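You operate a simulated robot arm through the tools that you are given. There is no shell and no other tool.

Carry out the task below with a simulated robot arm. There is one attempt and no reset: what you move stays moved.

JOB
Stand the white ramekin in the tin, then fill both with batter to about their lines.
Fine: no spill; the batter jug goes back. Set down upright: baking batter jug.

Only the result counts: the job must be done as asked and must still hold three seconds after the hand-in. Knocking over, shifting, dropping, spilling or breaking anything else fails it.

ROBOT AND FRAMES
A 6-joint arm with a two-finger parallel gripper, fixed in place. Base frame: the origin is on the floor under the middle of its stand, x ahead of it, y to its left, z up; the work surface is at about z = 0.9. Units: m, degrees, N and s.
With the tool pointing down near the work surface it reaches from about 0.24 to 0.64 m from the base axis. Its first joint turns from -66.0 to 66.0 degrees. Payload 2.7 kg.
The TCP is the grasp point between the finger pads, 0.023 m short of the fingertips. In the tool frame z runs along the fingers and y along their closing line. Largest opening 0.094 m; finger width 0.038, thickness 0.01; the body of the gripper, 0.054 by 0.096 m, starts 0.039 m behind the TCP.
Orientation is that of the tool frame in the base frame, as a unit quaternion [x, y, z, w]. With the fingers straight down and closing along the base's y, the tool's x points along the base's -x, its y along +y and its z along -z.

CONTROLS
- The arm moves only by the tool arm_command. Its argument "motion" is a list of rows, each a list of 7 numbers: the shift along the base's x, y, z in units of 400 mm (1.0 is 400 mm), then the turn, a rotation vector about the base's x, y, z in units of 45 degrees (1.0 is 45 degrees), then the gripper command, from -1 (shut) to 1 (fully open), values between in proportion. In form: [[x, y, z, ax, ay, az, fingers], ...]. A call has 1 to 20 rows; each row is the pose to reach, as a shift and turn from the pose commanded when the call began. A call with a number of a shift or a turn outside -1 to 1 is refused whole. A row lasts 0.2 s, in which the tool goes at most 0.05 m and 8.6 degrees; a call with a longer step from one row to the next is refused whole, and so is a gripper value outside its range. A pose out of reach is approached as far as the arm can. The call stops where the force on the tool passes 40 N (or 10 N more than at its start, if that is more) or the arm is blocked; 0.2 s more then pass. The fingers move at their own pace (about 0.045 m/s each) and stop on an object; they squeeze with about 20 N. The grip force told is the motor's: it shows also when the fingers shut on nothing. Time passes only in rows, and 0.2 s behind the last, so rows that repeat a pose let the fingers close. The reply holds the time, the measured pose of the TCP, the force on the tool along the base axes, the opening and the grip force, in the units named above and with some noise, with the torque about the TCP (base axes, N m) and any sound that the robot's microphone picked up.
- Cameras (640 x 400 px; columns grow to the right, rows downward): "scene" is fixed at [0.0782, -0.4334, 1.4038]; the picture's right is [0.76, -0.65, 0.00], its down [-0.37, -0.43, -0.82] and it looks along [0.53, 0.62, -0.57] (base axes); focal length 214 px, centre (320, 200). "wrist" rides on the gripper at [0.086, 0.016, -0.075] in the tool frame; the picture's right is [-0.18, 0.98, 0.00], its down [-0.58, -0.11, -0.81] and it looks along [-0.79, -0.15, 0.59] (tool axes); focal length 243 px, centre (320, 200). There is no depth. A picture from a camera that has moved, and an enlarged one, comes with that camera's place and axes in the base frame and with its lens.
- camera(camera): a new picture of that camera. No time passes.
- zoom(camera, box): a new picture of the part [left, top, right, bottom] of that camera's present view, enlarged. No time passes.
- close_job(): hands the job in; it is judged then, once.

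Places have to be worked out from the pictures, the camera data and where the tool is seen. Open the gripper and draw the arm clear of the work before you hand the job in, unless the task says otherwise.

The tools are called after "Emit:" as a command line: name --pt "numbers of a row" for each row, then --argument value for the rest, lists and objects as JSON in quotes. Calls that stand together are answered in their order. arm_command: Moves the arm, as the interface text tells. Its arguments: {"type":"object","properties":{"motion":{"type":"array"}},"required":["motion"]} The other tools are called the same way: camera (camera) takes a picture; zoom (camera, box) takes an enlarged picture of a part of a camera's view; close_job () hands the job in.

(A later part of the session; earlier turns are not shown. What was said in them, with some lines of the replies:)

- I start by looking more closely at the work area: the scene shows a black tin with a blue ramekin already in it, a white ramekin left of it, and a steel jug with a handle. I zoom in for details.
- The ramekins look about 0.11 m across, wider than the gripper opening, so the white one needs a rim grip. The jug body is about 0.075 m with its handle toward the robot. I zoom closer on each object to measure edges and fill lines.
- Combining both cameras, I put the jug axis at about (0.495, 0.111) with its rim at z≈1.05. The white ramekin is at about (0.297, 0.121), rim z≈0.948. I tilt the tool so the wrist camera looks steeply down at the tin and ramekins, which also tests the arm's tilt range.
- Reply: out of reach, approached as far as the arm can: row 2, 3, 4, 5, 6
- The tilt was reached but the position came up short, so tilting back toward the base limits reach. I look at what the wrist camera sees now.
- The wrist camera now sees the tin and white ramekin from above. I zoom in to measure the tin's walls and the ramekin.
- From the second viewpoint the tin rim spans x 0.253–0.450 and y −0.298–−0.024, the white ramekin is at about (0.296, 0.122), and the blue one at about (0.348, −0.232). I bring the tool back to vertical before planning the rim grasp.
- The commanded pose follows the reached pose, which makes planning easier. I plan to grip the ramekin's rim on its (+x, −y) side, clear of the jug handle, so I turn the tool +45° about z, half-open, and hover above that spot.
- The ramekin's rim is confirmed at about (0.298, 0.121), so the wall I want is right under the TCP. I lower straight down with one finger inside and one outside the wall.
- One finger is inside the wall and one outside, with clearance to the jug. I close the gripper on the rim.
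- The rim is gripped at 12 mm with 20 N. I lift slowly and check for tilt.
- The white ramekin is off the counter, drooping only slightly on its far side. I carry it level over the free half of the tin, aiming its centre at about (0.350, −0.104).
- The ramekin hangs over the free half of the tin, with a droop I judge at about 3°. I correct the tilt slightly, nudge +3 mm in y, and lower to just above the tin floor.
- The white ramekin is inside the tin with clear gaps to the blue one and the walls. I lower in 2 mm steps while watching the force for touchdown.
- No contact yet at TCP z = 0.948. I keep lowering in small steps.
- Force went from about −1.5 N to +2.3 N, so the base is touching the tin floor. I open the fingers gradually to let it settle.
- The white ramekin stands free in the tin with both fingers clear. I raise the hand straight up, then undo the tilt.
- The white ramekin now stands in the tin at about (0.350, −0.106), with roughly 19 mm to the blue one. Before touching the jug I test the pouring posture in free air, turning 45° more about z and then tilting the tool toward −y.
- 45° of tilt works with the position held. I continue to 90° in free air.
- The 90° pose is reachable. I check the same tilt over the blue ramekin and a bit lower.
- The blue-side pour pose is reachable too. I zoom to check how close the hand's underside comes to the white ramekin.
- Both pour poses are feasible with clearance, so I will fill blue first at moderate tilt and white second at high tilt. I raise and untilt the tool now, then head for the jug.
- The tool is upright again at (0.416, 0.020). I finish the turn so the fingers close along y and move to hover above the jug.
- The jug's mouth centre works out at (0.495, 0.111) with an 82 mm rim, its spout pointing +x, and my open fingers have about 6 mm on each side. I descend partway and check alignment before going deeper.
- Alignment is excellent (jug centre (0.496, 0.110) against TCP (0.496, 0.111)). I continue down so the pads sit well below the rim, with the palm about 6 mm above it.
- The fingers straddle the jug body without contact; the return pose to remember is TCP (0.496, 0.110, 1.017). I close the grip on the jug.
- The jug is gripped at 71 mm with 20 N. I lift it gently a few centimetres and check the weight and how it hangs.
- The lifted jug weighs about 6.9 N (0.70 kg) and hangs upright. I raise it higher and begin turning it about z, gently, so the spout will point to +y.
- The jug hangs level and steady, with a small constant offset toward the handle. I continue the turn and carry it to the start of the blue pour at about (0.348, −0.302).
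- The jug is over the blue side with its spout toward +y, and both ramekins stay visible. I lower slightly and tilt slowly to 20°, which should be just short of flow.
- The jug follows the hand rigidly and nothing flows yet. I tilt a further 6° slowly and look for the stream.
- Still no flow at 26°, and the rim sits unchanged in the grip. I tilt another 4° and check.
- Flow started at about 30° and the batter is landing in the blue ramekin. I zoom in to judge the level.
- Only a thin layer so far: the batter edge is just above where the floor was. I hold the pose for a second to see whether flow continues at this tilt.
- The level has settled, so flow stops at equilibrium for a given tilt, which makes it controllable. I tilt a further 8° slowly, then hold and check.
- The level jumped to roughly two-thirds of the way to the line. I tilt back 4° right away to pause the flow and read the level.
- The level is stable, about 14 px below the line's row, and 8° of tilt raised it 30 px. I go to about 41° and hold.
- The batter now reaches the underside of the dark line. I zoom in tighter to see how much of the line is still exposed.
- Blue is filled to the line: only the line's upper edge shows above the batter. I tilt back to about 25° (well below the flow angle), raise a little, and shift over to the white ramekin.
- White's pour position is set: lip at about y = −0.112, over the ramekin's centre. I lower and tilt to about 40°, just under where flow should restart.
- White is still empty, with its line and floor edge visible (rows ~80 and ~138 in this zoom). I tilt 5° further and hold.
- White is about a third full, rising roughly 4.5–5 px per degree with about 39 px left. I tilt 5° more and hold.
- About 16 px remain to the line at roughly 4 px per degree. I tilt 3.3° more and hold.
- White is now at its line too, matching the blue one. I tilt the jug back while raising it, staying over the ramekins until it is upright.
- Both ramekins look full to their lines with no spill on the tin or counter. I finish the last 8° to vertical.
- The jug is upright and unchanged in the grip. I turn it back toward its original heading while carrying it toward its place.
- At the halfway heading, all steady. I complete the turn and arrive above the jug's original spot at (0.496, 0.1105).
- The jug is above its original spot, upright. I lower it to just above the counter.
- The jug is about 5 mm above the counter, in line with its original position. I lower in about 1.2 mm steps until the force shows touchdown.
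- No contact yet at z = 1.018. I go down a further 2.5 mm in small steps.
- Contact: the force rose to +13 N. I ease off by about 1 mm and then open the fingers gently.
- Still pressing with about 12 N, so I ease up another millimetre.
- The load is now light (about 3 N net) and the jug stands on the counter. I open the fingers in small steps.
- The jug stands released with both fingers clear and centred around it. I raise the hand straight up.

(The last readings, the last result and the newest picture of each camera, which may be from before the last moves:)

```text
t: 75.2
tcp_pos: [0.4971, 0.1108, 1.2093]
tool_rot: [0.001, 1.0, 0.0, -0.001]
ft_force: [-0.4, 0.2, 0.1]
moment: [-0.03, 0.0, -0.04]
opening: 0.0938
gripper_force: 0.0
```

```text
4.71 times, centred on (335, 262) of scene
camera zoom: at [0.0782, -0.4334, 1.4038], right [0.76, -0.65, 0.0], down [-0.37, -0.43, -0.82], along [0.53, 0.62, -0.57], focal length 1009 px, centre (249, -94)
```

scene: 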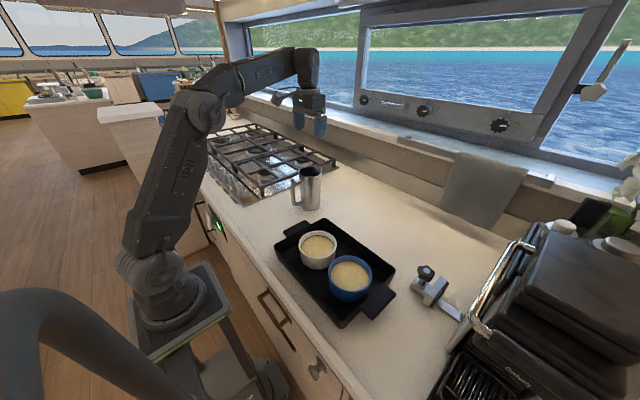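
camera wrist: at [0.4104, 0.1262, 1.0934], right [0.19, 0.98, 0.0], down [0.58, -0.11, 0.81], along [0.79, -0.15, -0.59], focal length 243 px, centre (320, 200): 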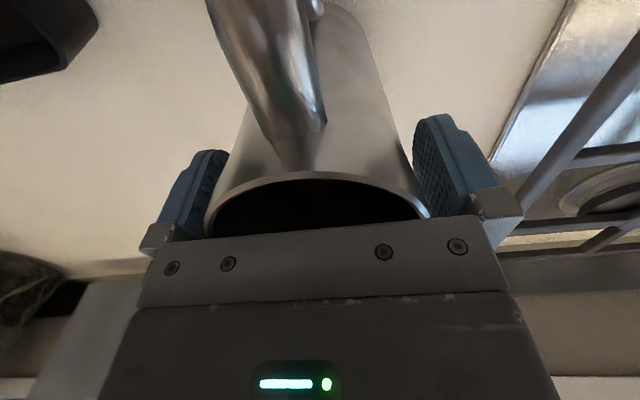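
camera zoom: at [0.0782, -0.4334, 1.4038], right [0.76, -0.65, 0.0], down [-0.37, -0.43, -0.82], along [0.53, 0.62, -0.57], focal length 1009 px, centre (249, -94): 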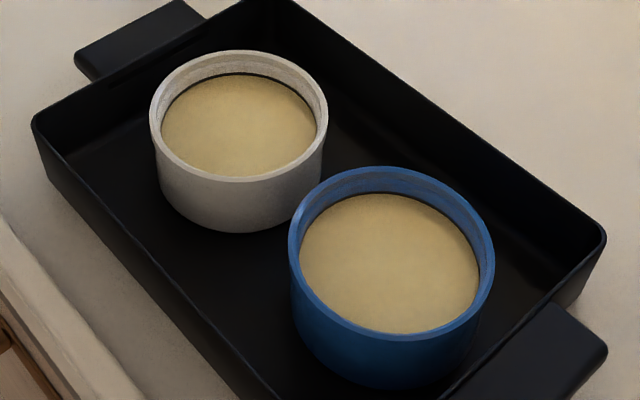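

The jug is back upright in essentially its original place, and both ramekins are filled to their lines with no spills visible. I take a final close look at both levels.

Emit:
zoom --camera "scene" --box '[300, 228, 340, 252]'

Emit:
zoom --camera "scene" --box '[328, 252, 376, 280]'

```text
16.00 times, centred on (320, 240) of scene
camera zoom: at [0.0782, -0.4334, 1.4038], right [0.76, -0.65, 0.0], down [-0.37, -0.43, -0.82], along [0.53, 0.62, -0.57], focal length 3432 px, centre (320, -440)
```

zoom: 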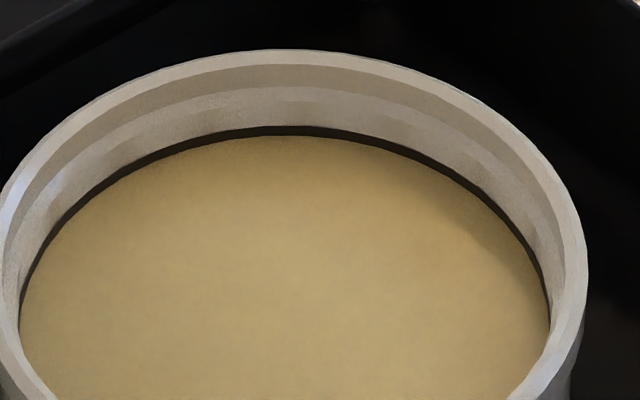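

```text
13.33 times, centred on (352, 266) of scene
camera zoom: at [0.0782, -0.4334, 1.4038], right [0.76, -0.65, 0.0], down [-0.37, -0.43, -0.82], along [0.53, 0.62, -0.57], focal length 2860 px, centre (-107, -680)
```

zoom: 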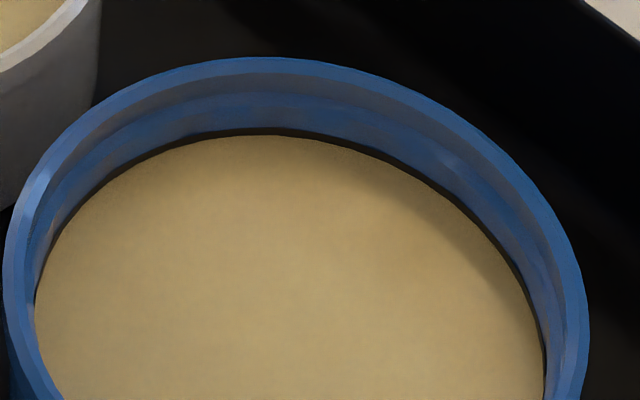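

Both levels sit right at the dark lines. I draw the open hand up and back, clear of the work.

Emit:
arm_command --pt "0 0 0.08 0 0 0 1" --pt "-0.05 0 0.15 0 0 0 1" --pt "-0.12 -0.02 0.2 0 0 0 1" --pt "-0.2 -0.04 0.23 0 0 0 1" --pt "-0.28 -0.07 0.25 0 0 0 1" --pt "-0.36 -0.1 0.25 0 0 0 1" --pt "-0.42 -0.11 0.25 0 0 0 1" --pt "-0.42 -0.11 0.25 0 0 0 1"

Emit:
camera --camera "scene"

```text
t: 77.0
tcp_pos: [0.3299, 0.0659, 1.3089]
tool_rot: [0.001, 1.0, 0.001, -0.001]
ft_force: [0.3, 0.1, -0.4]
moment: [-0.02, -0.01, -0.02]
opening: 0.0943
gripper_force: 0.1
```

```text
taken
```

scene: 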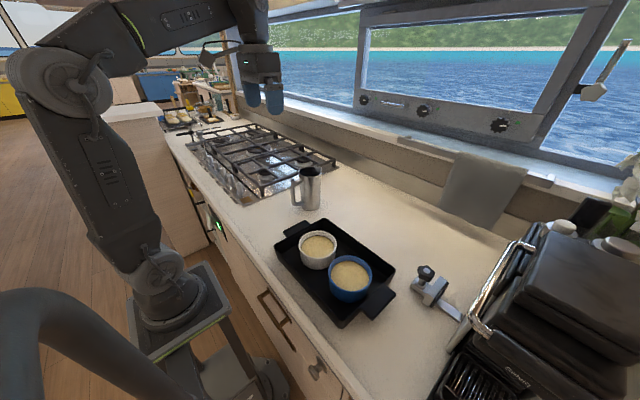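

The arm is clear with the gripper open. The white ramekin stands in the tin, both ramekins are filled to their lines, and the jug is upright in its place, so I hand the job in.

Emit:
close_job

```text
The job is handed in.
```

The job is done and handed in; I haven't been told how it was judged.

- **Ramekins:** the white ramekin stands in the tin, about 2 cm from the blue one that was already there. I took "both" to mean these two ramekins. The batter sits at the dark fill line in each.
- **Spills:** none show in the pictures, on the tin or on the counter.
- **Jug:** it is back upright in its original place, within a few millimetres.
- **Arm:** the gripper is open and drawn clear of the work.
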